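You operate a simulated robot arm through the tools that you are given. There is no shell and no other tool. Be economical: measure what you need, move in short steps, check, and stop when the job is done.

You are at the controls of a simulated robot arm. One attempt, no reset.

Task
Check the cup that the check order card names and sort it by the screen.
Fine: set the dial as the card says; CLEAR goes on the green tray, HOLD on the purple tray.

It is judged by the outcome, as a careful person would: the job done as asked, and still so three seconds after it is handed in. It fails if anything else is knocked over, pushed out of place, dropped, spilled or broken.

Robot
A 7-joint arm with a two-finger parallel gripper, fixed in place. Base frame: the origin is at the foot of the arm, x ahead of it, y to its left, z up; the work surface is at about z = 0.86. Units: m, degrees, N and s.
With the tool pointing down near the work surface it reaches from about 0.3 to 0.7 m from the base axis. Its first joint turns from -66.0 to 66.0 degrees. Payload 1.57 kg.
Tool frame: the origin (TCP) lies between the finger pads and is the grasp point; the fingertips stand 0.03 m ahead of it; z points along the fingers, y is the line along which they close. The gripper opens to 0.11 m. The fingers are 0.024 m wide and 0.012 m thick; the gripper's body (0.048 by 0.112 m) begins 0.078 m behind the TCP.
Orientation is that of the tool frame in the base frame, as a unit quaternion [x, y, z, w]. With the fingers straight down and closing along the base's y, the tool's x points along the base's -x, its y along +y and its z along -z.

Tools
- The arm moves only by the tool servo_tool. Its arguments are lists of equal length, an entry for each row: "travel": the shift along the tool's x, y, z in m, a list of three; "delta_rot": the turn, a rotation vector about the tool's x, y, z in degrees, a list of three; "gripper": the finger opening in m, from 0 to 0.11. In form: {"travel": [[x, y, z], ...], "delta_rot": [[wx, wy, wz], ...], "gripper": [gripper, ...]}. A call has 1 to 10 rows; each row shifts and turns the commanded pose from where the row before left it, along the tool's axes as they then stand. Rows are played at 5 a second. More than 0.05 m and 8.6 degrees between two rows, or a gripper value outside its range, and nothing of the call is played. Where a pose cannot be reached the arm comes as near as it can. A force on the tool above 40 N (or 10 N above the force at the start of the call, whichever is more), or a blocked arm, ends the call early, and 0.2 s more pass. The fingers move at their own pace (about 0.108 m/s each) and stop on an object; they squeeze with about 31 N. The grip force told is the motor's: it shows also when the fingers shut on nothing. Time passes only in rows, and 0.2 s behind the last, so rows that do not move let the fingers close. It gives the time, the measured TCP pose, the force on the tool (base axes), the opening and the grip force at its end, in the units of the frame above (readings bear some noise).
- Cameras (640 x 400 px; columns grow to the right, rows downward): "scene" is fixed at [0.1653, -0.3915, 1.4016]; the picture's right is [0.78, -0.63, 0.00], its down [-0.38, -0.47, -0.80] and it looks along [0.50, 0.62, -0.60] (base axes); focal length 348 px, centre (320, 200). "wrist" rides on the gripper at [0.07, 0.016, -0.141] in the tool frame; the picture's right is [-0.23, 0.97, 0.00], its down [-0.86, -0.20, -0.48] and it looks along [-0.47, -0.11, 0.88] (tool axes); focal length 222 px, centre (320, 200). There is no depth. A picture from a camera that has moved, and an enlarged one, comes with that camera's place and axes in the base frame and with its lens.
- capture(camera): a new picture of that camera. The clock stands still meanwhile.
- zoom(camera, box): a new picture of the part [left, top, right, bottom] of that camera's present view, enlarged. The clock stands still meanwhile.
- job_done(): hands the job in; it is judged then, once.

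Work in short steps. Places have to be worked out from the pictures, the camera data and where the tool is seen: move nearer, look again, correct. Check each grasp and each placing, and mend what went wrong. You have 120 turns and 76 pictures in all, those below and enlarged ones among them. Open the gripper and draw the arm clear of the work before you hand the job in, unless the task says otherwise; then end with one line.

The tools are called after "Call:" as a command line: name --argument value ..., lists and objects as JSON in quotes. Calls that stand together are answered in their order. servo_tool: Moves the arm, as the interface text tells. Its arguments: {"type":"object","properties":{"travel":{"type":"array"},"delta_rot":{"type":"array"},"gripper":{"type":"array"}},"required":["travel","delta_rot","gripper"]} The other tools are called the same way: capture (camera) takes a picture; zoom (camera, box) takes an enlarged picture of a part of a camera's view; job_done () hands the job in.

At the start:

```text
clock: 0.0
ee_pos: [0.4068, -0.0083, 1.146]
ee_rot: [0.0, 1.0, -0.001, 0.001]
wrist_force: [-0.7, 0.0, -0.5]
finger_gap: 0.1102
grasp_force: 0.1
```

scene: 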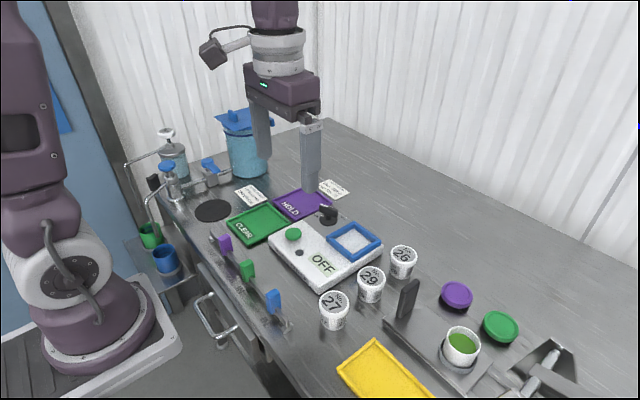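
wrist: 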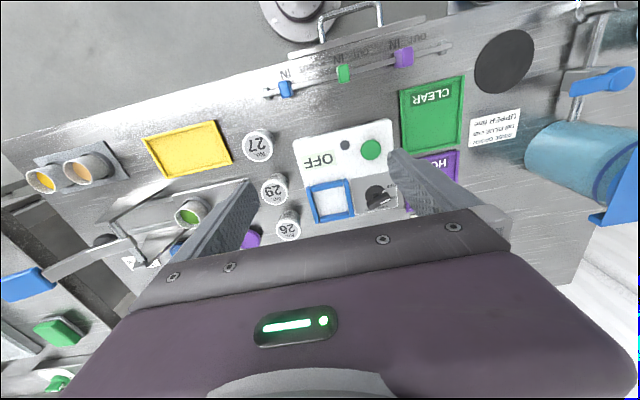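

I begin by reading the cards and the device up close with the scene camera.

Call:
zoom --camera "scene" --box '[220, 165, 360, 252]'

Call:
zoom --camera "scene" --box '[260, 195, 420, 295]'

Call:
zoom --camera "wrist" --box '[460, 90, 530, 160]'

```text
4.57 times, centred on (290, 208) of scene
camera zoom: at [0.1653, -0.3915, 1.4016], right [0.78, -0.63, 0.0], down [-0.38, -0.47, -0.8], along [0.5, 0.62, -0.6], focal length 1592 px, centre (457, 161)
```

zoom: 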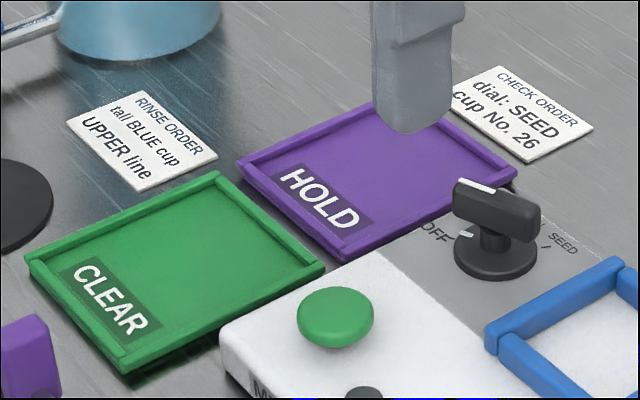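

```text
4.00 times, centred on (340, 245) of scene
camera zoom: at [0.1653, -0.3915, 1.4016], right [0.78, -0.63, 0.0], down [-0.38, -0.47, -0.8], along [0.5, 0.62, -0.6], focal length 1393 px, centre (240, 20)
```

zoom: 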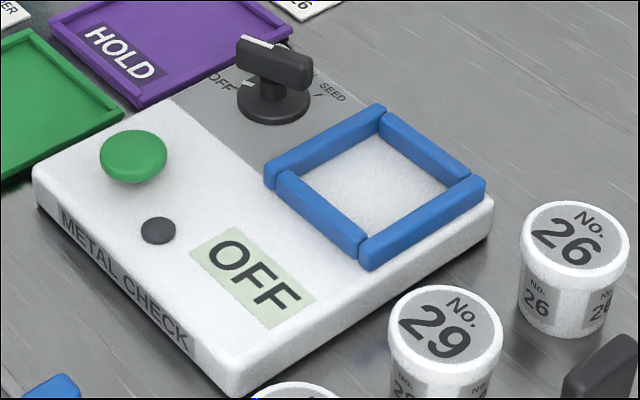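

```text
5.71 times, centred on (495, 125) of wrist
camera zoom: at [0.3377, 0.0092, 1.2858], right [0.23, 0.97, 0.0], down [0.86, -0.2, 0.48], along [0.47, -0.11, -0.88], focal length 1269 px, centre (-680, 629)
```

zoom: 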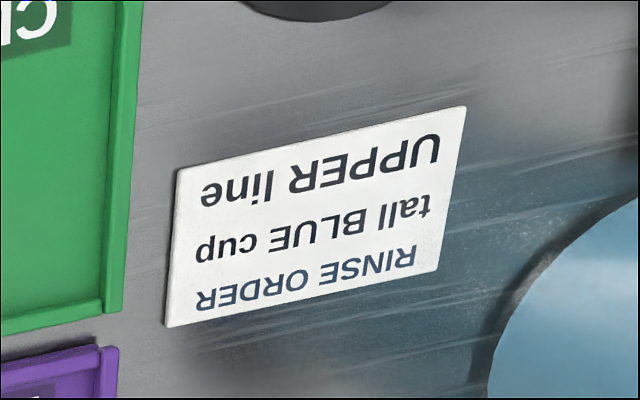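

The card says dial SEED and cup No. 26. I'll half-close the fingers to unblock the wrist view, then look at the dial's markings.

Call:
servo_tool --travel '[[0, -0.04, 0], [0, -0.04, 0], [0, 0, 0], [0, 0, 0]]' --delta_rot '[[0, 0, 0], [0, 0, 0], [0, 0, 0], [0, 0, 0]]' --gripper '[0.06, 0.03, 0.03, 0.03]'

Call:
capture --camera "wrist"

Call:
zoom --camera "scene" --box '[296, 190, 360, 230]'

```text
clock: 1.0
ee_pos: [0.4089, -0.0887, 1.1428]
ee_rot: [0.001, 1.0, 0.0, 0.0]
wrist_force: [-0.1, -0.3, -0.7]
finger_gap: 0.0301
grasp_force: 0.0
```

```text
70 pictures are left
camera wrist: at [0.3376, -0.0709, 1.2848], right [0.23, 0.97, 0.0], down [0.86, -0.2, 0.48], along [0.47, -0.11, -0.88], focal length 222 px, centre (320, 200)
```

wrist: 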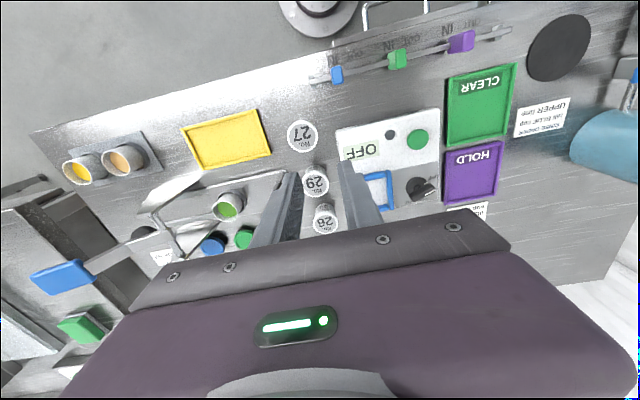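

```text
10.00 times, centred on (328, 210) of scene
camera zoom: at [0.1653, -0.3915, 1.4016], right [0.78, -0.63, 0.0], down [-0.38, -0.47, -0.8], along [0.5, 0.62, -0.6], focal length 3482 px, centre (240, 100)
```

zoom: 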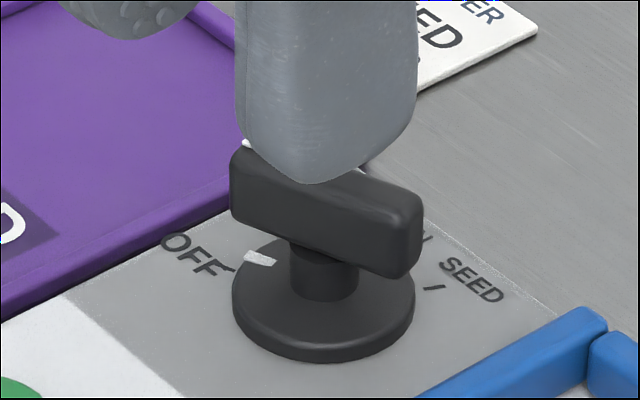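

The dial's white flange mark points at OFF. I look at it from the wrist too.

Call:
zoom --camera "wrist" --box '[380, 150, 460, 210]'

Call:
zoom --camera "wrist" --box '[280, 110, 450, 240]'

```text
6.67 times, centred on (420, 180) of wrist
camera zoom: at [0.3376, -0.0709, 1.2848], right [0.23, 0.97, 0.0], down [0.86, -0.2, 0.48], along [0.47, -0.11, -0.88], focal length 1481 px, centre (-347, 333)
```

zoom: 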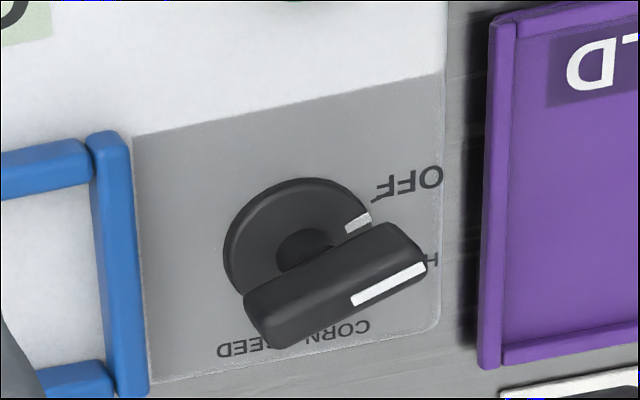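

```text
3.08 times, centred on (365, 175) of wrist
camera zoom: at [0.3376, -0.0709, 1.2848], right [0.23, 0.97, 0.0], down [0.86, -0.2, 0.48], along [0.47, -0.11, -0.88], focal length 684 px, centre (182, 277)
```

zoom: 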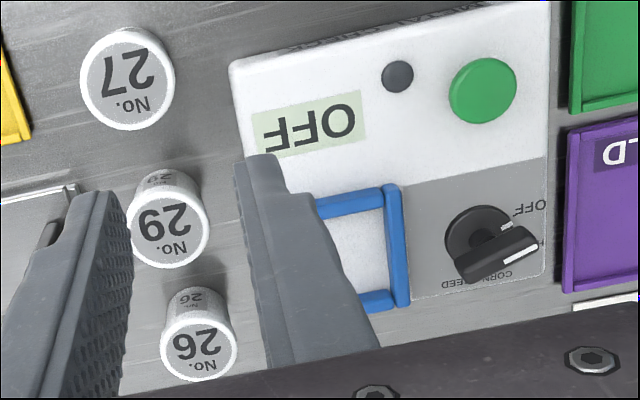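

The dial runs OFF → H… → CORN → SEED, clockwise from above by about 133°. I estimate its axis at (0.564, 0.070) and the bar top at z≈0.92. I'll turn the tool counterclockwise by ~105° so its grip range covers the turn.

Call:
servo_tool --travel '[[0, 0.03, 0], [0, 0, 0], [0, 0, 0], [0, 0, 0], [0, 0, 0], [0, 0, 0], [0, 0, 0]]' --delta_rot '[[0, 0, -8], [0, 0, -8], [0, 0, -8], [0, 0, -8], [0, 0, -8], [0, 0, -8], [0, 0, -8]]' --gripper '[0.05, 0.05, 0.05, 0.05, 0.05, 0.05, 0.05]'

Call:
servo_tool --travel '[[0, 0, 0], [0, 0, 0], [0, 0, 0], [0, 0, 0], [0, 0, 0], [0, 0, 0]]' --delta_rot '[[0, 0, -8.2], [0, 0, -8.2], [0, 0, -8.2], [0, 0, -8.2], [0, 0, -8.2], [0, 0, -8]]' --gripper '[0.05, 0.05, 0.05, 0.05, 0.05, 0.05]'

```text
clock: 2.6
ee_pos: [0.4076, -0.0589, 1.1448]
ee_rot: [-0.471, 0.882, -0.001, 0.0]
wrist_force: [-0.5, 0.5, -0.3]
finger_gap: 0.05
grasp_force: 0.1
```

```text
clock: 4.0
ee_pos: [0.4096, -0.0578, 1.1453]
ee_rot: [0.795, -0.607, 0.001, 0.0]
wrist_force: [0.7, -0.3, 0.1]
finger_gap: 0.0501
grasp_force: 0.0
```

The tool is turned to 195°. I move over the dial and lower to z≈1.03 for a look.

Call:
servo_tool --travel '[[-0.0166, -0.0365, 0], [-0.0166, -0.0365, 0.01], [-0.0166, -0.0365, 0.03], [-0.0166, -0.0365, 0.035], [-0.0165, -0.0363, 0.04], [0, 0, 0]]' --delta_rot '[[0, 0, 0], [0, 0, 0], [0, 0, 0], [0, 0, 0], [0, 0, 0], [0, 0, 0]]' --gripper '[0.05, 0.05, 0.05, 0.05, 0.05, 0.05]'

Call:
capture --camera "wrist"

Call:
capture --camera "scene"

```text
refused: row 4 steps farther than a row can; nothing moved
```

```text
66 pictures are left
camera wrist: at [0.4102, -0.1288, 1.2864], right [-1.0, -0.04, 0.0], down [-0.03, 0.88, 0.48], along [-0.02, 0.48, -0.88], focal length 222 px, centre (320, 200)
```

wrist: 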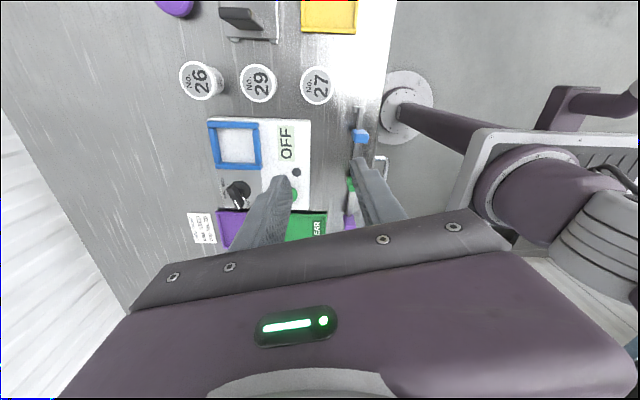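

```text
65 pictures are left
```

scene: 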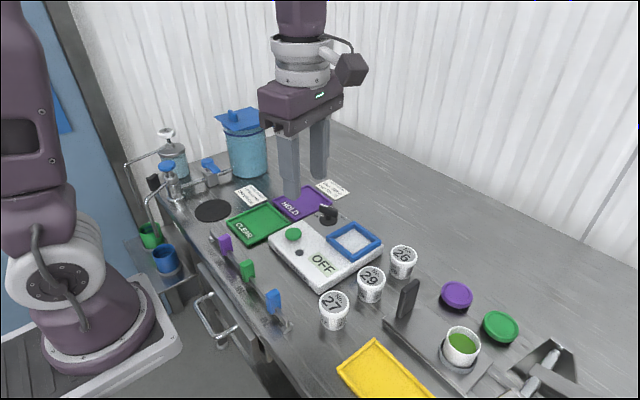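

The dial estimate holds at about (0.564, 0.072). The call was refused because one step was too long, so I repeat it with shorter steps.

Call:
servo_tool --travel '[[-0.0166, -0.0365, 0], [-0.0166, -0.0365, 0], [-0.0166, -0.0365, 0], [-0.0166, -0.0365, 0], [-0.0165, -0.0363, 0], [0, 0, 0.04], [0, 0, 0.04], [0, 0, 0.035], [0, 0, 0]]' --delta_rot '[[0, 0, 0], [0, 0, 0], [0, 0, 0], [0, 0, 0], [0, 0, 0], [0, 0, 0], [0, 0, 0], [0, 0, 0], [0, 0, 0]]' --gripper '[0.05, 0.05, 0.05, 0.05, 0.05, 0.05, 0.05, 0.05, 0.05]'

Call:
capture --camera "wrist"

Call:
zoom --camera "scene" --box '[260, 150, 400, 238]'

```text
clock: 6.0
ee_pos: [0.5608, 0.0669, 1.027]
ee_rot: [0.794, -0.608, 0.0, 0.0]
wrist_force: [0.4, 0.2, -0.3]
finger_gap: 0.05
grasp_force: 0.0
```

```text
64 pictures are left
camera wrist: at [0.5633, -0.0031, 1.1685], right [-1.0, -0.03, 0.0], down [-0.03, 0.88, 0.48], along [-0.02, 0.48, -0.88], focal length 222 px, centre (320, 200)
```

wrist: 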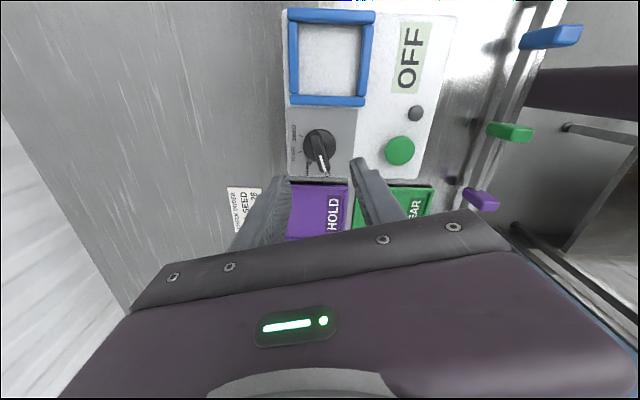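

```text
4.55 times, centred on (330, 194) of scene
camera zoom: at [0.1653, -0.3915, 1.4016], right [0.78, -0.63, 0.0], down [-0.38, -0.47, -0.8], along [0.5, 0.62, -0.6], focal length 1583 px, centre (274, 227)
```

zoom: 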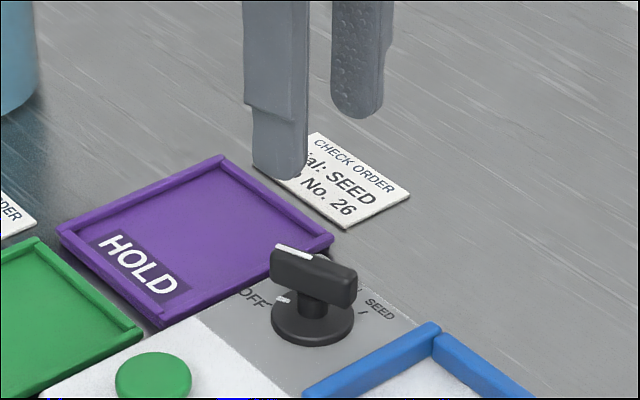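

I zoom the wrist view to get exact tick angles and the bar position.

Call:
zoom --camera "wrist" --box '[280, 100, 370, 190]'

```text
4.44 times, centred on (325, 145) of wrist
camera zoom: at [0.5633, -0.0031, 1.1685], right [-1.0, -0.03, 0.0], down [-0.03, 0.88, 0.48], along [-0.02, 0.48, -0.88], focal length 987 px, centre (298, 444)
```

zoom: 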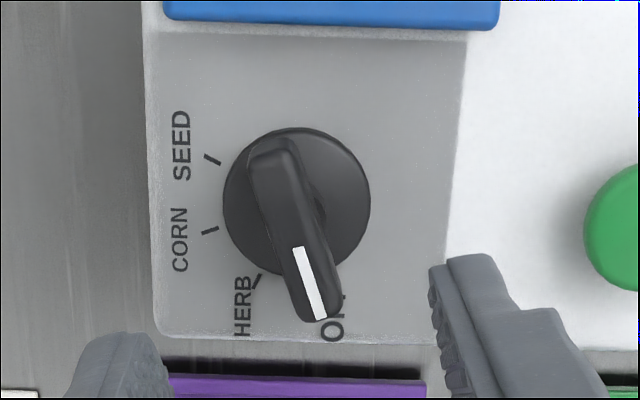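

The refined axis is (0.561, 0.0715). The bar sits at ~110°, with OFF ≈ 112°, HERB 68°, CORN 24° and SEED −22°. I align by 5° and descend to TCP z≈0.925 with the fingers either side of the bar.

Call:
servo_tool --travel '[[-0.0044, -0.0012, 0], [0, 0, 0.035], [0, 0, 0.035], [0, 0, 0.02], [0, 0, 0.012], [0, 0, 0]]' --delta_rot '[[0, 0, -5], [0, 0, 0], [0, 0, 0], [0, 0, 0], [0, 0, 0], [0, 0, 0]]' --gripper '[0.05, 0.05, 0.05, 0.05, 0.05, 0.05]'

Call:
capture --camera "wrist"

Call:
zoom --camera "scene" --box '[280, 170, 376, 230]'

```text
clock: 7.4
ee_pos: [0.5616, 0.0721, 0.9272]
ee_rot: [0.819, -0.574, 0.0, 0.0]
wrist_force: [0.3, 1.2, 0.6]
finger_gap: 0.0501
grasp_force: 0.1
```

```text
61 pictures are left
camera wrist: at [0.5702, 0.0023, 1.0676], right [-0.99, -0.12, 0.0], down [-0.1, 0.87, 0.48], along [-0.06, 0.47, -0.88], focal length 222 px, centre (320, 200)
```

wrist: 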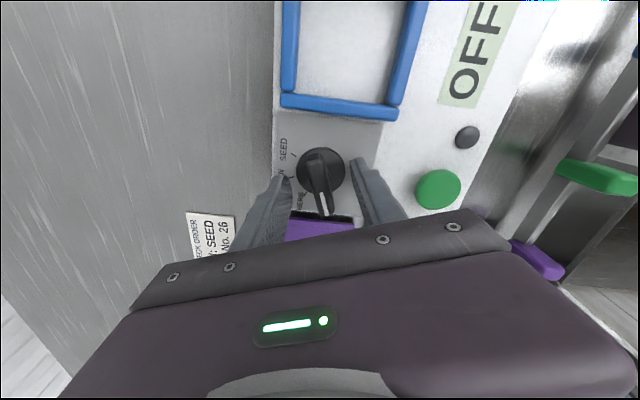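

```text
6.67 times, centred on (328, 200) of scene
camera zoom: at [0.1653, -0.3915, 1.4016], right [0.78, -0.63, 0.0], down [-0.38, -0.47, -0.8], along [0.5, 0.62, -0.6], focal length 2321 px, centre (267, 200)
```

zoom: 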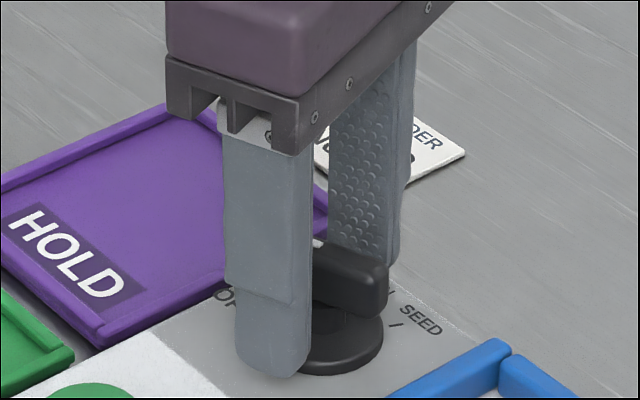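

The fingers straddle the bar, with tips just above the panel and room to close. I close them.

Call:
servo_tool --travel '[[0, 0, 0], [0, 0, 0], [0, 0, 0]]' --delta_rot '[[0, 0, 0], [0, 0, 0], [0, 0, 0]]' --gripper '[0.02, 0.0, 0.0]'

Call:
zoom --camera "scene" --box '[280, 170, 376, 230]'

```text
clock: 8.2
ee_pos: [0.5614, 0.0718, 0.9276]
ee_rot: [0.819, -0.574, 0.0, 0.0]
wrist_force: [-16.9, -3.7, 20.4]
finger_gap: 0.0295
grasp_force: 38.8
```

```text
6.67 times, centred on (328, 200) of scene
camera zoom: at [0.1645, -0.3917, 1.4017], right [0.78, -0.63, 0.0], down [-0.37, -0.47, -0.8], along [0.5, 0.62, -0.6], focal length 2321 px, centre (267, 200)
```

zoom: 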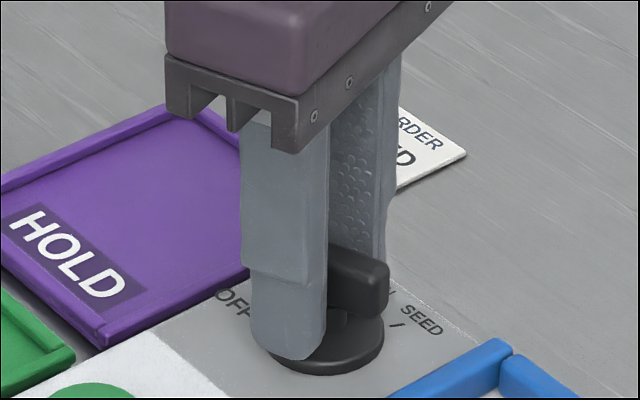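

The gap stopped at 0.0295 with an upward force, so a fingertip is catching the flange. I open, lift 8 mm and close again.

Call:
servo_tool --travel '[[0, 0, 0], [0, 0, 0], [0, 0, -0.008], [0, 0, 0]]' --delta_rot '[[0, 0, 0], [0, 0, 0], [0, 0, 0], [0, 0, 0]]' --gripper '[0.05, 0.05, 0.05, 0.05]'

Call:
servo_tool --travel '[[0, 0, 0], [0, 0, 0], [0, 0, 0]]' --delta_rot '[[0, 0, 0], [0, 0, 0], [0, 0, 0]]' --gripper '[0.02, 0.0, 0.0]'

Call:
zoom --camera "scene" --box '[280, 170, 376, 230]'

```text
clock: 9.2
ee_pos: [0.5638, 0.0716, 0.935]
ee_rot: [0.819, -0.574, -0.001, 0.0]
wrist_force: [-0.7, 0.0, -0.4]
finger_gap: 0.0503
grasp_force: 0.0
```

```text
clock: 10.0
ee_pos: [0.5608, 0.0706, 0.9361]
ee_rot: [0.819, -0.573, 0.0, 0.001]
wrist_force: [-13.4, -3.5, 16.9]
finger_gap: 0.0183
grasp_force: 33.2
```

```text
6.67 times, centred on (328, 200) of scene
camera zoom: at [0.1646, -0.3916, 1.4017], right [0.78, -0.63, 0.0], down [-0.38, -0.47, -0.8], along [0.5, 0.62, -0.6], focal length 2321 px, centre (267, 200)
```

zoom: 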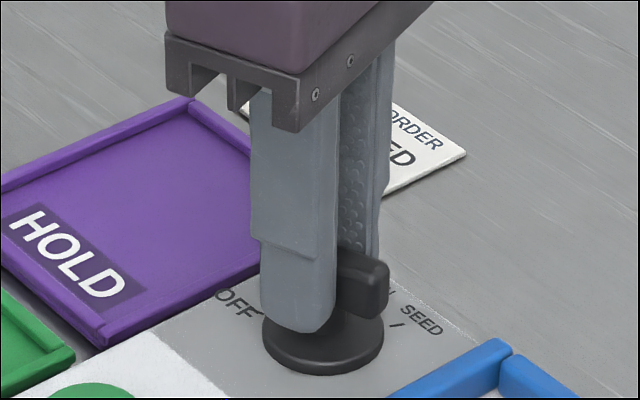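

The fingers now hold the bar, gap 0.018. I turn clockwise about 45° first, nudging toward −x to relieve the side force.

Call:
servo_tool --travel '[[0, 0.0015, -0.001], [0, 0, 0], [0, 0, 0], [0, 0, 0], [0, 0, 0], [0, 0, 0]]' --delta_rot '[[0, 0, 0], [0, 0, 8], [0, 0, 8], [0, 0, 8], [0, 0, 8], [0, 0, 8]]' --gripper '[0, 0, 0, 0, 0, 0]'

Call:
zoom --camera "scene" --box '[280, 170, 376, 230]'

```text
clock: 11.4
ee_pos: [0.5614, 0.0714, 0.9356]
ee_rot: [-0.572, 0.82, -0.002, 0.002]
wrist_force: [21.5, -14.5, 16.6]
finger_gap: 0.0128
grasp_force: 29.6
```

```text
6.67 times, centred on (328, 200) of scene
camera zoom: at [0.1655, -0.392, 1.4015], right [0.78, -0.63, 0.0], down [-0.38, -0.47, -0.8], along [0.5, 0.62, -0.6], focal length 2321 px, centre (267, 200)
```

zoom: 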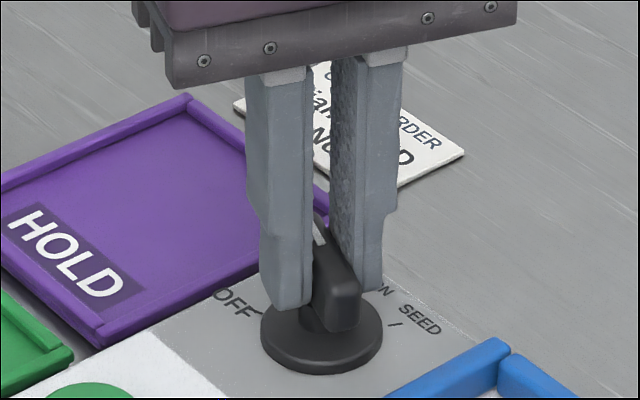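

The dial turns with the gripper, bar now at ~70°. I continue with another 48°, relieving the side force.

Call:
servo_tool --travel '[[0, -0.001, -0.0005], [0, 0, 0], [0, 0, 0], [0, 0, 0], [0, 0, 0], [0, 0, 0]]' --delta_rot '[[0, 0, 8], [0, 0, 8], [0, 0, 8], [0, 0, 8], [0, 0, 8], [0, 0, 8]]' --gripper '[0, 0, 0, 0, 0, 0]'

Call:
zoom --camera "scene" --box '[280, 170, 376, 230]'

```text
clock: 12.8
ee_pos: [0.5637, 0.0701, 0.9365]
ee_rot: [-0.199, 0.98, -0.002, 0.002]
wrist_force: [4.1, -1.9, -4.4]
finger_gap: 0.0133
grasp_force: 29.4
stopped in row 6: the force on the tool passed its limit (the readings are from after the stop); the commanded pose is now the measured one
```

```text
6.67 times, centred on (328, 200) of scene
camera zoom: at [0.1655, -0.3916, 1.4016], right [0.78, -0.63, 0.0], down [-0.38, -0.47, -0.8], along [0.5, 0.62, -0.6], focal length 2321 px, centre (267, 200)
```

zoom: 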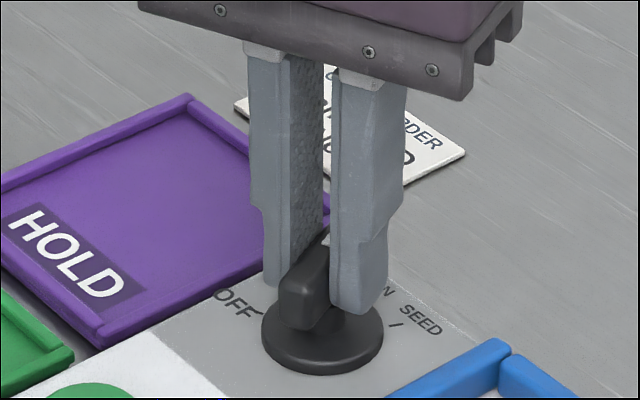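

The bar is at ~23° (CORN) and forces have relaxed. I do the last ~45°.

Call:
servo_tool --travel '[[0, 0, 0], [0, 0, 0], [0, 0, 0], [0, 0, 0], [0, 0, 0], [0, 0, 0]]' --delta_rot '[[0, 0, 8], [0, 0, 8], [0, 0, 8], [0, 0, 8], [0, 0, 8], [0, 0, 5.5]]' --gripper '[0, 0, 0, 0, 0, 0]'

Call:
zoom --camera "scene" --box '[280, 170, 376, 230]'

```text
clock: 14.2
ee_pos: [0.5637, 0.0698, 0.9367]
ee_rot: [0.197, 0.98, -0.001, 0.003]
wrist_force: [13.9, -11.2, -7.6]
finger_gap: 0.0129
grasp_force: 29.9
```

```text
6.67 times, centred on (328, 200) of scene
camera zoom: at [0.1658, -0.3918, 1.4015], right [0.78, -0.63, 0.0], down [-0.38, -0.47, -0.8], along [0.5, 0.62, -0.6], focal length 2321 px, centre (267, 200)
```

zoom: 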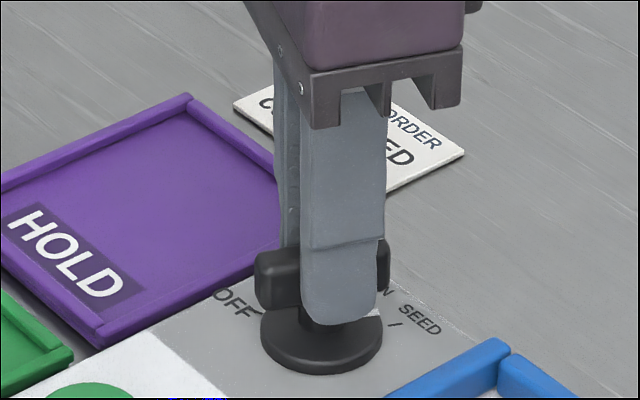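

The bar should now be at about −22.6°. I open, rise and check the mark against SEED.

Call:
servo_tool --travel '[[0, 0, 0], [0, 0, 0], [0, 0, -0.04], [0, 0, -0.045], [0, 0, -0.045], [0, 0, 0]]' --delta_rot '[[0, 0, 0], [0, 0, 0], [0, 0, 0], [0, 0, 0], [0, 0, 0], [0, 0, 0]]' --gripper '[0.05, 0.05, 0.05, 0.05, 0.05, 0.05]'

Call:
zoom --camera "scene" --box '[260, 180, 420, 280]'

Call:
capture --camera "wrist"

```text
clock: 15.6
ee_pos: [0.5623, 0.0742, 1.0678]
ee_rot: [0.196, 0.981, -0.001, 0.003]
wrist_force: [-0.5, 0.0, 0.3]
finger_gap: 0.0503
grasp_force: 0.0
```

```text
4.00 times, centred on (340, 230) of scene
camera zoom: at [0.1653, -0.3915, 1.4016], right [0.78, -0.63, 0.0], down [-0.38, -0.47, -0.8], along [0.5, 0.62, -0.6], focal length 1393 px, centre (240, 80)
```

zoom: 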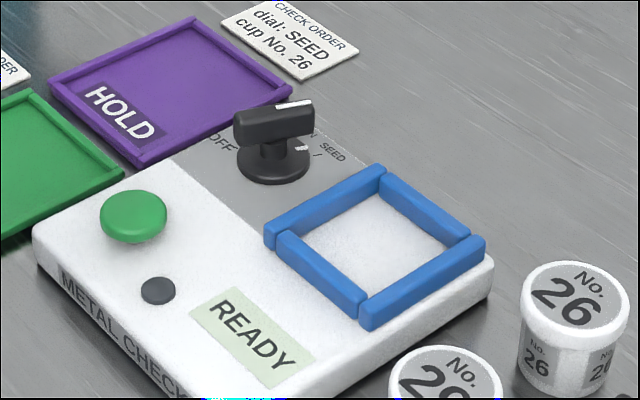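

```text
53 pictures are left
camera wrist: at [0.5025, 0.1164, 1.2093], right [0.58, 0.81, 0.0], down [0.71, -0.51, 0.48], along [0.39, -0.28, -0.88], focal length 222 px, centre (320, 200)
```

wrist: 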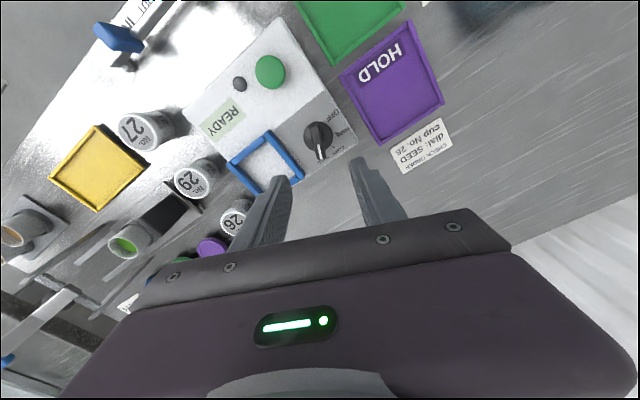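

The screen says READY. I check the mark alignment closely.

Call:
zoom --camera "wrist" --box '[285, 90, 375, 180]'

Call:
zoom --camera "scene" --box '[310, 200, 350, 230]'

```text
4.44 times, centred on (330, 135) of wrist
camera zoom: at [0.5025, 0.1164, 1.2093], right [0.58, 0.81, 0.0], down [0.71, -0.51, 0.48], along [0.39, -0.28, -0.88], focal length 987 px, centre (276, 489)
```

zoom: 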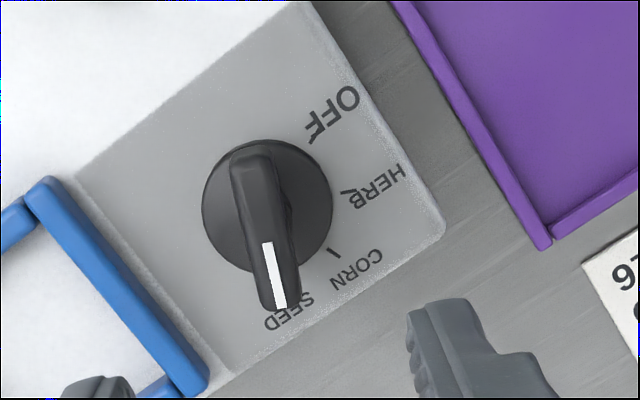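

```text
13.33 times, centred on (330, 215) of scene
camera zoom: at [0.1653, -0.3915, 1.4016], right [0.78, -0.63, 0.0], down [-0.38, -0.47, -0.8], along [0.5, 0.62, -0.6], focal length 4642 px, centre (187, 0)
```

zoom: 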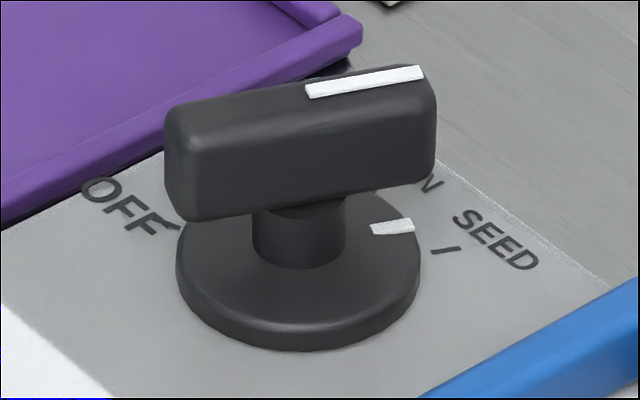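

Within error the bar (~−24°) lines up with SEED and the screen reads READY. Next I return the tool to its standard orientation and go above cup 26, at about (0.585, −0.13).

Call:
servo_tool --travel '[[0, 0, 0], [0, 0, 0], [0, 0, 0], [-0.0045, -0.041, 0], [-0.0045, -0.041, 0], [-0.0045, -0.041, 0], [-0.0045, -0.041, 0], [-0.0045, -0.04, 0], [0, 0, 0]]' --delta_rot '[[0, 0, -7.5], [0, 0, -7.5], [0, 0, -7.5], [0, 0, 0], [0, 0, 0], [0, 0, 0], [0, 0, 0], [0, 0, 0], [0, 0, 0]]' --gripper '[0.1, 0.1, 0.1, 0.1, 0.1, 0.1, 0.1, 0.1, 0.1]'

Call:
capture --camera "wrist"

Call:
capture --camera "scene"

```text
clock: 17.6
ee_pos: [0.5827, -0.1306, 1.0688]
ee_rot: [0.0, 1.0, -0.002, 0.003]
wrist_force: [-0.4, 0.1, -0.9]
finger_gap: 0.0997
grasp_force: 0.1
```

```text
50 pictures are left
camera wrist: at [0.5122, -0.1129, 1.2095], right [0.23, 0.97, 0.0], down [0.85, -0.2, 0.48], along [0.47, -0.11, -0.88], focal length 222 px, centre (320, 200)
```

wrist: 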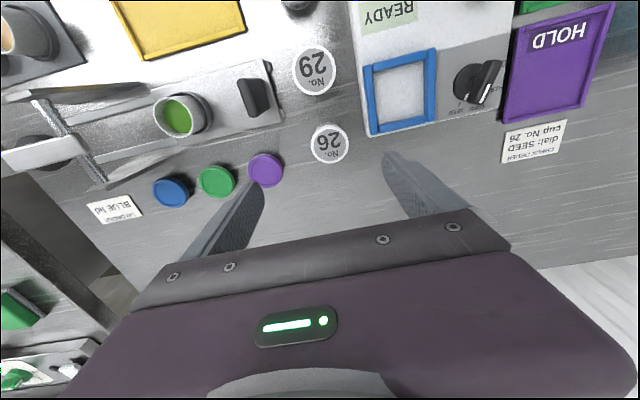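

```text
49 pictures are left
```

scene: 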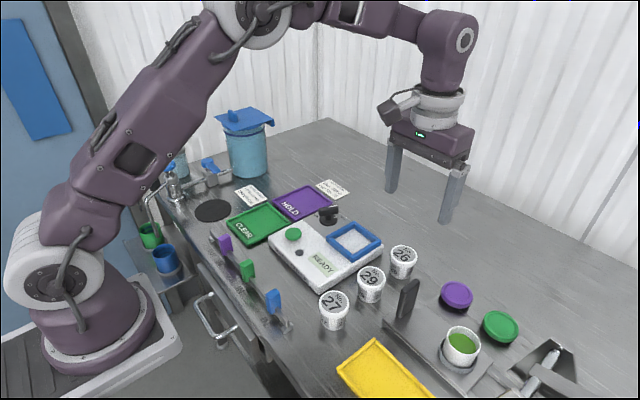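

The two cameras put cup 26 at about (0.594, −0.120), top z≈0.90, diameter ~0.055. Closing along x gives the most room between cup 29 and the device, so I turn the tool 90° counterclockwise.

Call:
servo_tool --travel '[[0, 0, 0], [0, 0, 0], [0, 0, 0], [0, 0, 0], [0, 0, 0], [0, 0, 0], [0, 0, 0], [0, 0, 0], [0, 0, 0]]' --delta_rot '[[0, 0, -8.2], [0, 0, -8.2], [0, 0, -8.2], [0, 0, -8.2], [0, 0, -8.2], [0, 0, -8.2], [0, 0, -8.2], [0, 0, -8.2], [0, 0, -8.2]]' --gripper '[0.08, 0.08, 0.08, 0.08, 0.08, 0.08, 0.08, 0.08, 0.08]'

Call:
servo_tool --travel '[[0, 0, 0], [0, 0, 0], [0, 0, 0.03], [0, 0, 0.03], [0, 0, 0]]' --delta_rot '[[0, 0, -8.2], [0, 0, -8.0], [0, 0, 0], [0, 0, 0], [0, 0, 0]]' --gripper '[0.08, 0.08, 0.08, 0.08, 0.08]'

Call:
capture --camera "wrist"

Call:
zoom --camera "scene" --box '[320, 180, 480, 290]'

```text
clock: 19.6
ee_pos: [0.5845, -0.1323, 1.0676]
ee_rot: [-0.601, 0.799, -0.002, 0.001]
wrist_force: [-0.8, -0.1, 0.4]
finger_gap: 0.0801
grasp_force: 0.2
```

```text
clock: 20.8
ee_pos: [0.584, -0.1338, 1.0077]
ee_rot: [-0.707, 0.707, -0.003, 0.0]
wrist_force: [-1.0, 0.4, 0.5]
finger_gap: 0.0802
grasp_force: 0.2
```

```text
48 pictures are left
camera wrist: at [0.5662, -0.2017, 1.1496], right [-0.97, 0.23, -0.01], down [0.2, 0.86, 0.48], along [0.11, 0.46, -0.88], focal length 222 px, centre (320, 200)
```

wrist: 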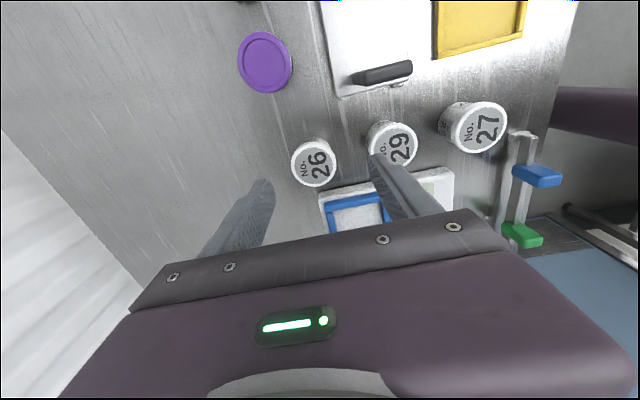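

```text
3.64 times, centred on (400, 235) of scene
camera zoom: at [0.1653, -0.3915, 1.4016], right [0.78, -0.63, 0.0], down [-0.38, -0.47, -0.8], along [0.5, 0.62, -0.6], focal length 1266 px, centre (29, 73)
```

zoom: 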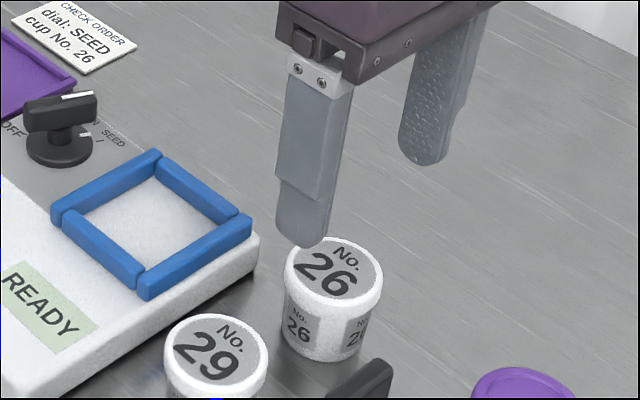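

I average the cup at (0.592, −0.119), shift there and descend to TCP z≈0.94 to check before going lower.

Call:
servo_tool --travel '[[-0.0148, -0.008, 0], [0, 0, 0.035], [0, 0, 0.03], [0, 0, 0]]' --delta_rot '[[0, 0, 0], [0, 0, 0], [0, 0, 0], [0, 0, 0]]' --gripper '[0.08, 0.08, 0.08, 0.08]'

Call:
capture --camera "wrist"

Call:
zoom --camera "scene" --box '[350, 200, 446, 260]'

```text
clock: 21.8
ee_pos: [0.5936, -0.12, 0.9442]
ee_rot: [-0.707, 0.707, -0.003, 0.0]
wrist_force: [-0.6, 0.4, 0.3]
finger_gap: 0.08
grasp_force: 0.1
```

```text
46 pictures are left
camera wrist: at [0.5762, -0.1876, 1.086], right [-0.97, 0.23, -0.01], down [0.2, 0.86, 0.48], along [0.11, 0.46, -0.88], focal length 222 px, centre (320, 200)
```

wrist: 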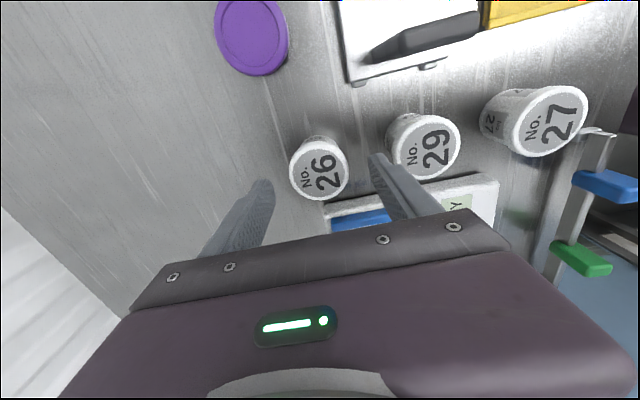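

```text
6.67 times, centred on (398, 230) of scene
camera zoom: at [0.1653, -0.3915, 1.4016], right [0.78, -0.63, 0.0], down [-0.38, -0.47, -0.8], along [0.5, 0.62, -0.6], focal length 2321 px, centre (-200, 0)
```

zoom: 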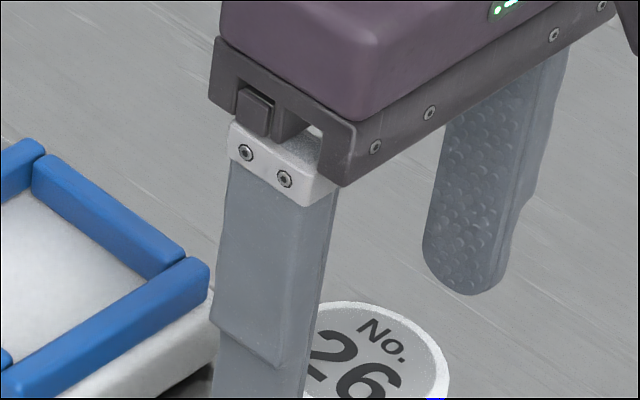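

The cup is centred between the fingertips. I narrow to 0.07 for clearance from cup 29, and descend to TCP z≈0.912.

Call:
servo_tool --travel '[[0.002, 0, 0], [0, 0, 0.012], [0, 0, 0.012], [0, 0, 0.009], [0, 0, 0]]' --delta_rot '[[0, 0, 0], [0, 0, 0], [0, 0, 0], [0, 0, 0], [0, 0, 0]]' --gripper '[0.072, 0.072, 0.072, 0.072, 0.072]'

Call:
capture --camera "wrist"

Call:
zoom --camera "scene" --box '[350, 220, 446, 290]'

```text
clock: 23.0
ee_pos: [0.5947, -0.1216, 0.9098]
ee_rot: [0.708, -0.707, 0.003, -0.001]
wrist_force: [0.0, 0.6, 0.4]
finger_gap: 0.072
grasp_force: 0.0
```

```text
44 pictures are left
camera wrist: at [0.5772, -0.189, 1.0509], right [-0.97, 0.23, -0.01], down [0.2, 0.86, 0.48], along [0.11, 0.46, -0.88], focal length 222 px, centre (320, 200)
```

wrist: 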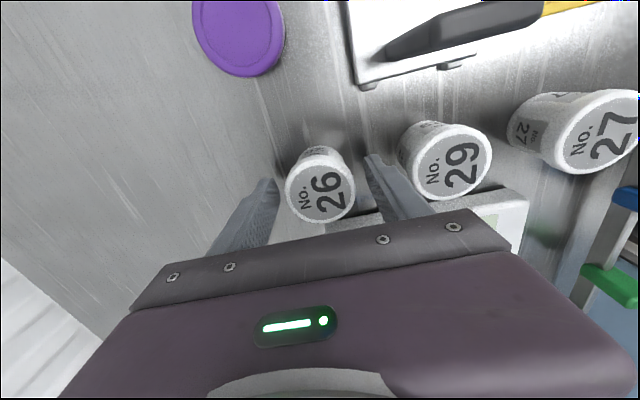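

```text
5.71 times, centred on (398, 255) of scene
camera zoom: at [0.1653, -0.3915, 1.4016], right [0.78, -0.63, 0.0], down [-0.38, -0.47, -0.8], along [0.5, 0.62, -0.6], focal length 1990 px, centre (-126, -114)
```

zoom: 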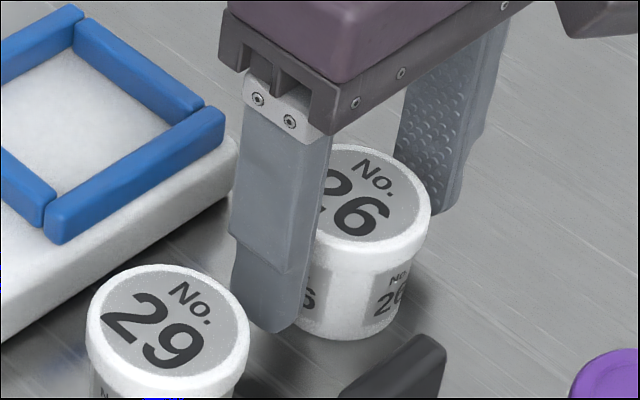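

The fingers straddle the cup cleanly with room to spare. I close them.

Call:
servo_tool --travel '[[0, 0, 0], [0, 0, 0], [0, 0, 0]]' --delta_rot '[[0, 0, 0], [0, 0, 0], [0, 0, 0]]' --gripper '[0.04, 0.03, 0.03]'

Call:
servo_tool --travel '[[0, 0, -0.015], [0, 0, -0.02], [0, 0, 0]]' --delta_rot '[[0, 0, 0], [0, 0, 0], [0, 0, 0]]' --gripper '[0.03, 0.03, 0.03]'

Call:
zoom --camera "scene" --box '[310, 190, 446, 275]'

Call:
capture --camera "wrist"

```text
clock: 23.8
ee_pos: [0.5948, -0.1207, 0.9098]
ee_rot: [0.708, -0.707, 0.003, 0.0]
wrist_force: [-0.8, 0.3, -0.2]
finger_gap: 0.0494
grasp_force: 31.1
```

```text
clock: 24.6
ee_pos: [0.5944, -0.1206, 0.9468]
ee_rot: [-0.706, 0.708, -0.004, 0.0]
wrist_force: [-0.1, -0.1, -1.0]
finger_gap: 0.0495
grasp_force: 31.6
```

```text
4.71 times, centred on (378, 232) of scene
camera zoom: at [0.1653, -0.3915, 1.4016], right [0.78, -0.63, 0.0], down [-0.38, -0.47, -0.8], along [0.5, 0.62, -0.6], focal length 1638 px, centre (47, 47)
```

zoom: 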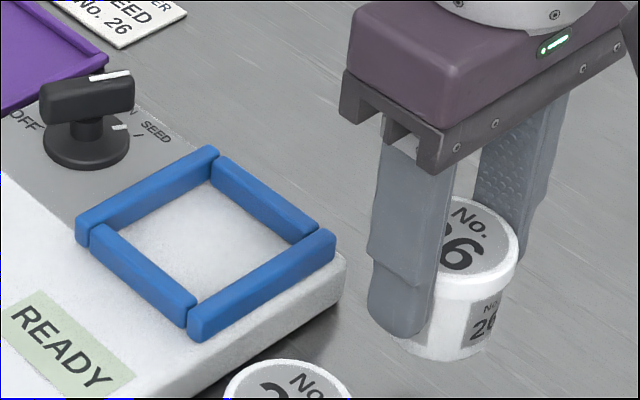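

```text
41 pictures are left
camera wrist: at [0.5772, -0.1881, 1.0872], right [-0.97, 0.23, -0.01], down [0.2, 0.86, 0.48], along [0.11, 0.46, -0.88], focal length 222 px, centre (320, 200)
```

wrist: 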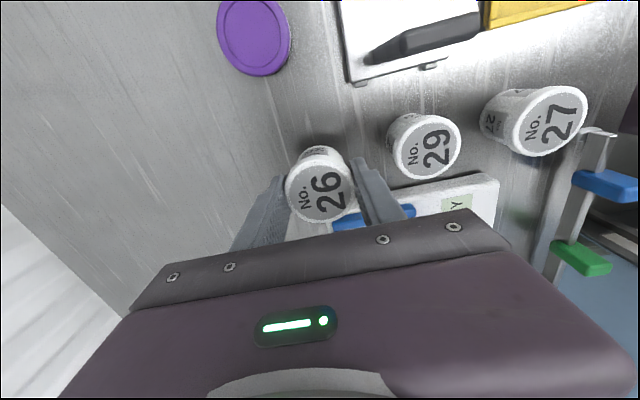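

The cup is held (gap 0.0495). I lift a bit more and carry it over the blue frame, centre est. (0.557, −0.015).

Call:
servo_tool --travel '[[0, 0, -0.025], [-0.026, 0.009, 0], [-0.026, 0.009, 0], [-0.027, 0.009, 0], [-0.0266, 0.01, 0], [0, 0, 0]]' --delta_rot '[[0, 0, 0], [0, 0, 0], [0, 0, 0], [0, 0, 0], [0, 0, 0], [0, 0, 0]]' --gripper '[0.03, 0.03, 0.03, 0.03, 0.03, 0.03]'

Call:
capture --camera "wrist"

Call:
zoom --camera "scene" --box '[290, 180, 410, 260]'

```text
clock: 26.0
ee_pos: [0.5559, -0.0112, 0.9682]
ee_rot: [-0.707, 0.707, -0.003, 0.001]
wrist_force: [0.2, 0.2, -0.8]
finger_gap: 0.0493
grasp_force: 30.8
```

```text
40 pictures are left
camera wrist: at [0.5382, -0.0801, 1.1095], right [-0.97, 0.23, -0.01], down [0.2, 0.86, 0.48], along [0.11, 0.46, -0.88], focal length 222 px, centre (320, 200)
```

wrist: 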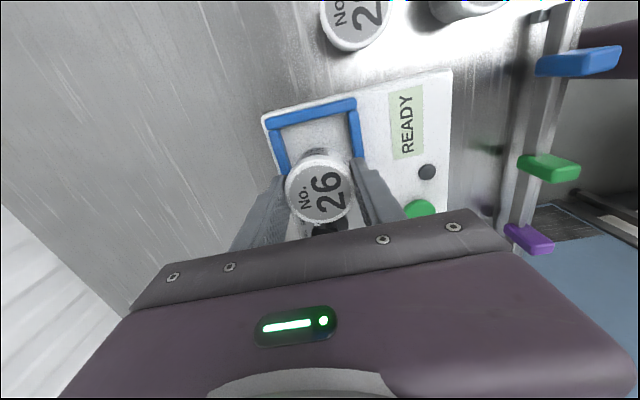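

```text
5.00 times, centred on (350, 220) of scene
camera zoom: at [0.1653, -0.3915, 1.4016], right [0.78, -0.63, 0.0], down [-0.38, -0.47, -0.8], along [0.5, 0.62, -0.6], focal length 1741 px, centre (170, 100)
```

zoom: 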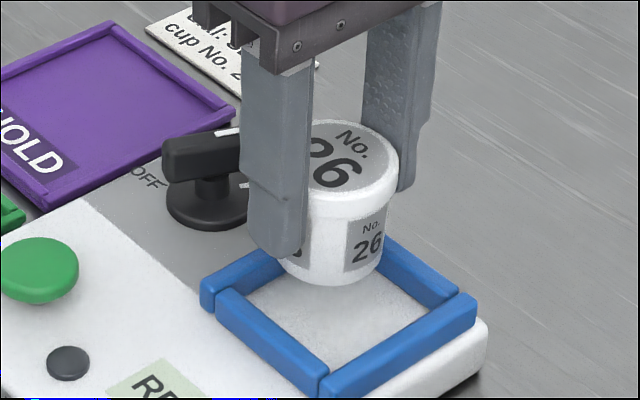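

Frame centre is about (0.558, −0.016). I shift slightly and lower to just above the floor.

Call:
servo_tool --travel '[[0.005, -0.002, 0], [0, 0, 0.015], [0, 0, 0.012], [0, 0, 0]]' --delta_rot '[[0, 0, 0], [0, 0, 0], [0, 0, 0], [0, 0, 0]]' --gripper '[0.03, 0.03, 0.03, 0.03]'

Call:
zoom --camera "scene" --box '[310, 195, 400, 255]'

Call:
zoom --camera "wrist" --box '[220, 60, 440, 240]'

```text
clock: 27.0
ee_pos: [0.5593, -0.0207, 0.943]
ee_rot: [-0.707, 0.708, -0.003, 0.0]
wrist_force: [-0.1, -0.3, -0.9]
finger_gap: 0.0495
grasp_force: 30.6
```

```text
6.67 times, centred on (355, 225) of scene
camera zoom: at [0.1653, -0.3915, 1.4016], right [0.78, -0.63, 0.0], down [-0.38, -0.47, -0.8], along [0.5, 0.62, -0.6], focal length 2321 px, centre (87, 33)
```

zoom: 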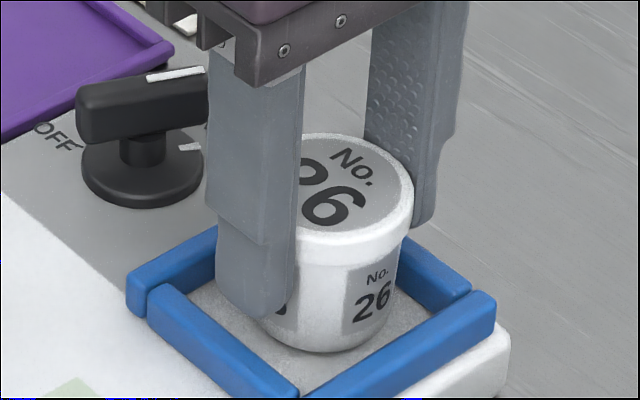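

```text
2.22 times, centred on (330, 150) of wrist
camera zoom: at [0.5418, -0.0888, 1.0839], right [-0.97, 0.23, -0.01], down [0.2, 0.86, 0.48], along [0.11, 0.46, -0.88], focal length 494 px, centre (298, 311)
```

zoom: 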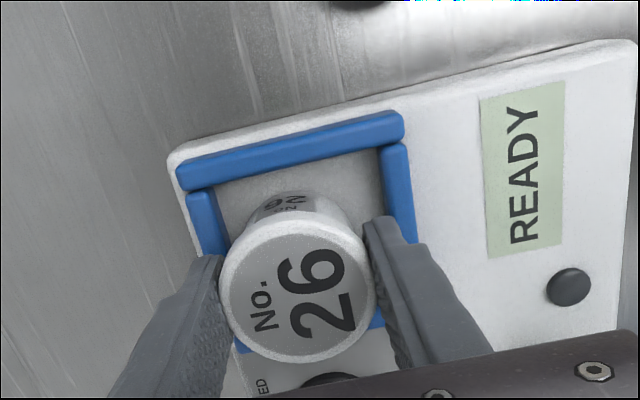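

The cup is inside the frame walls and hovering about 1 cm. I lower until contact.

Call:
servo_tool --travel '[[0, 0, 0.006], [0, 0, 0.004], [0, 0, 0]]' --delta_rot '[[0, 0, 0], [0, 0, 0], [0, 0, 0]]' --gripper '[0.03, 0.03, 0.03]'

Call:
zoom --camera "scene" --box '[310, 195, 400, 255]'

```text
clock: 27.8
ee_pos: [0.5607, -0.0194, 0.9363]
ee_rot: [0.708, -0.706, 0.005, -0.002]
wrist_force: [-0.5, -0.4, 6.5]
finger_gap: 0.0491
grasp_force: 31.3
stopped in row 3: the force on the tool passed its limit (the readings are from after the stop); the commanded pose is now the measured one
```

```text
6.67 times, centred on (355, 225) of scene
camera zoom: at [0.1652, -0.3915, 1.4017], right [0.78, -0.63, 0.0], down [-0.38, -0.47, -0.8], along [0.5, 0.62, -0.6], focal length 2321 px, centre (87, 33)
```

zoom: 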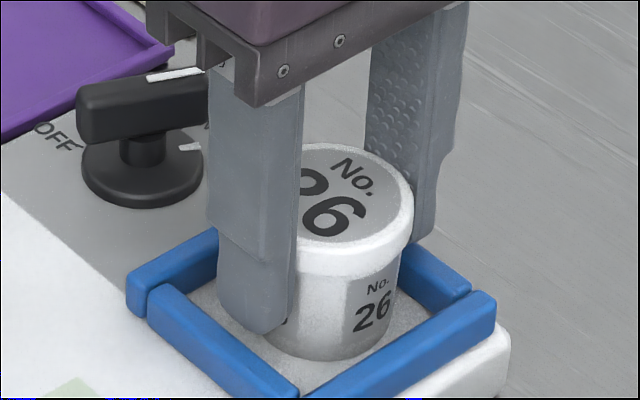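

Contact: the cup rests on the floor. I open a little and lift straight up.

Call:
servo_tool --travel '[[0, 0, 0], [0, 0, 0], [0, 0, -0.02], [0, 0, -0.04], [0, 0, -0.04], [0, 0, 0]]' --delta_rot '[[0, 0, 0], [0, 0, 0], [0, 0, 0], [0, 0, 0], [0, 0, 0], [0, 0, 0]]' --gripper '[0.064, 0.064, 0.064, 0.064, 0.064, 0.064]'

Call:
zoom --camera "scene" --box '[260, 180, 420, 285]'

Call:
capture --camera "wrist"

```text
clock: 29.2
ee_pos: [0.5605, -0.0216, 1.0381]
ee_rot: [-0.707, 0.707, -0.006, 0.003]
wrist_force: [-0.1, 0.3, -0.1]
finger_gap: 0.064
grasp_force: 0.1
```

```text
3.81 times, centred on (340, 232) of scene
camera zoom: at [0.1653, -0.3915, 1.4016], right [0.78, -0.63, 0.0], down [-0.38, -0.47, -0.8], along [0.5, 0.62, -0.6], focal length 1326 px, centre (244, 76)
```

zoom: 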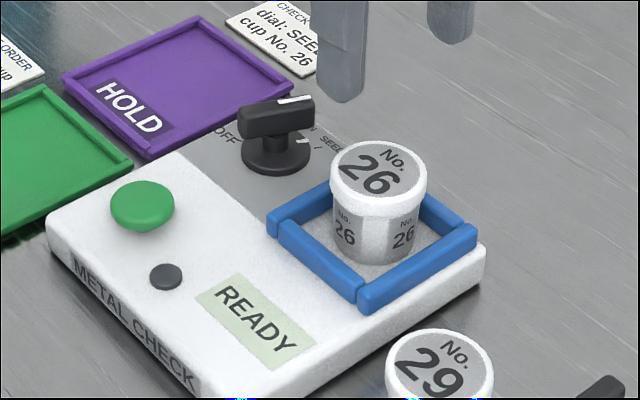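

```text
34 pictures are left
camera wrist: at [0.5421, -0.0903, 1.1789], right [-0.97, 0.23, -0.01], down [0.19, 0.86, 0.48], along [0.12, 0.46, -0.88], focal length 222 px, centre (320, 200)
```

wrist: 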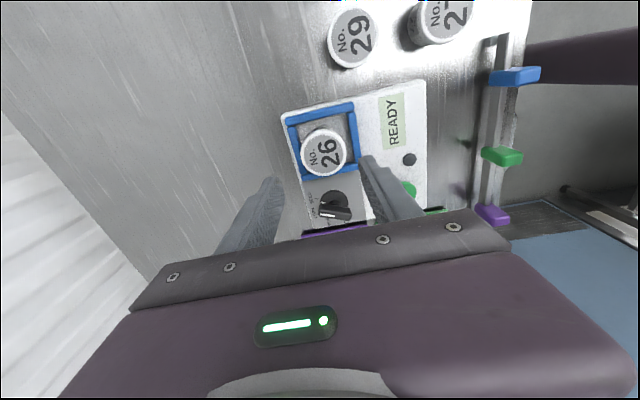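

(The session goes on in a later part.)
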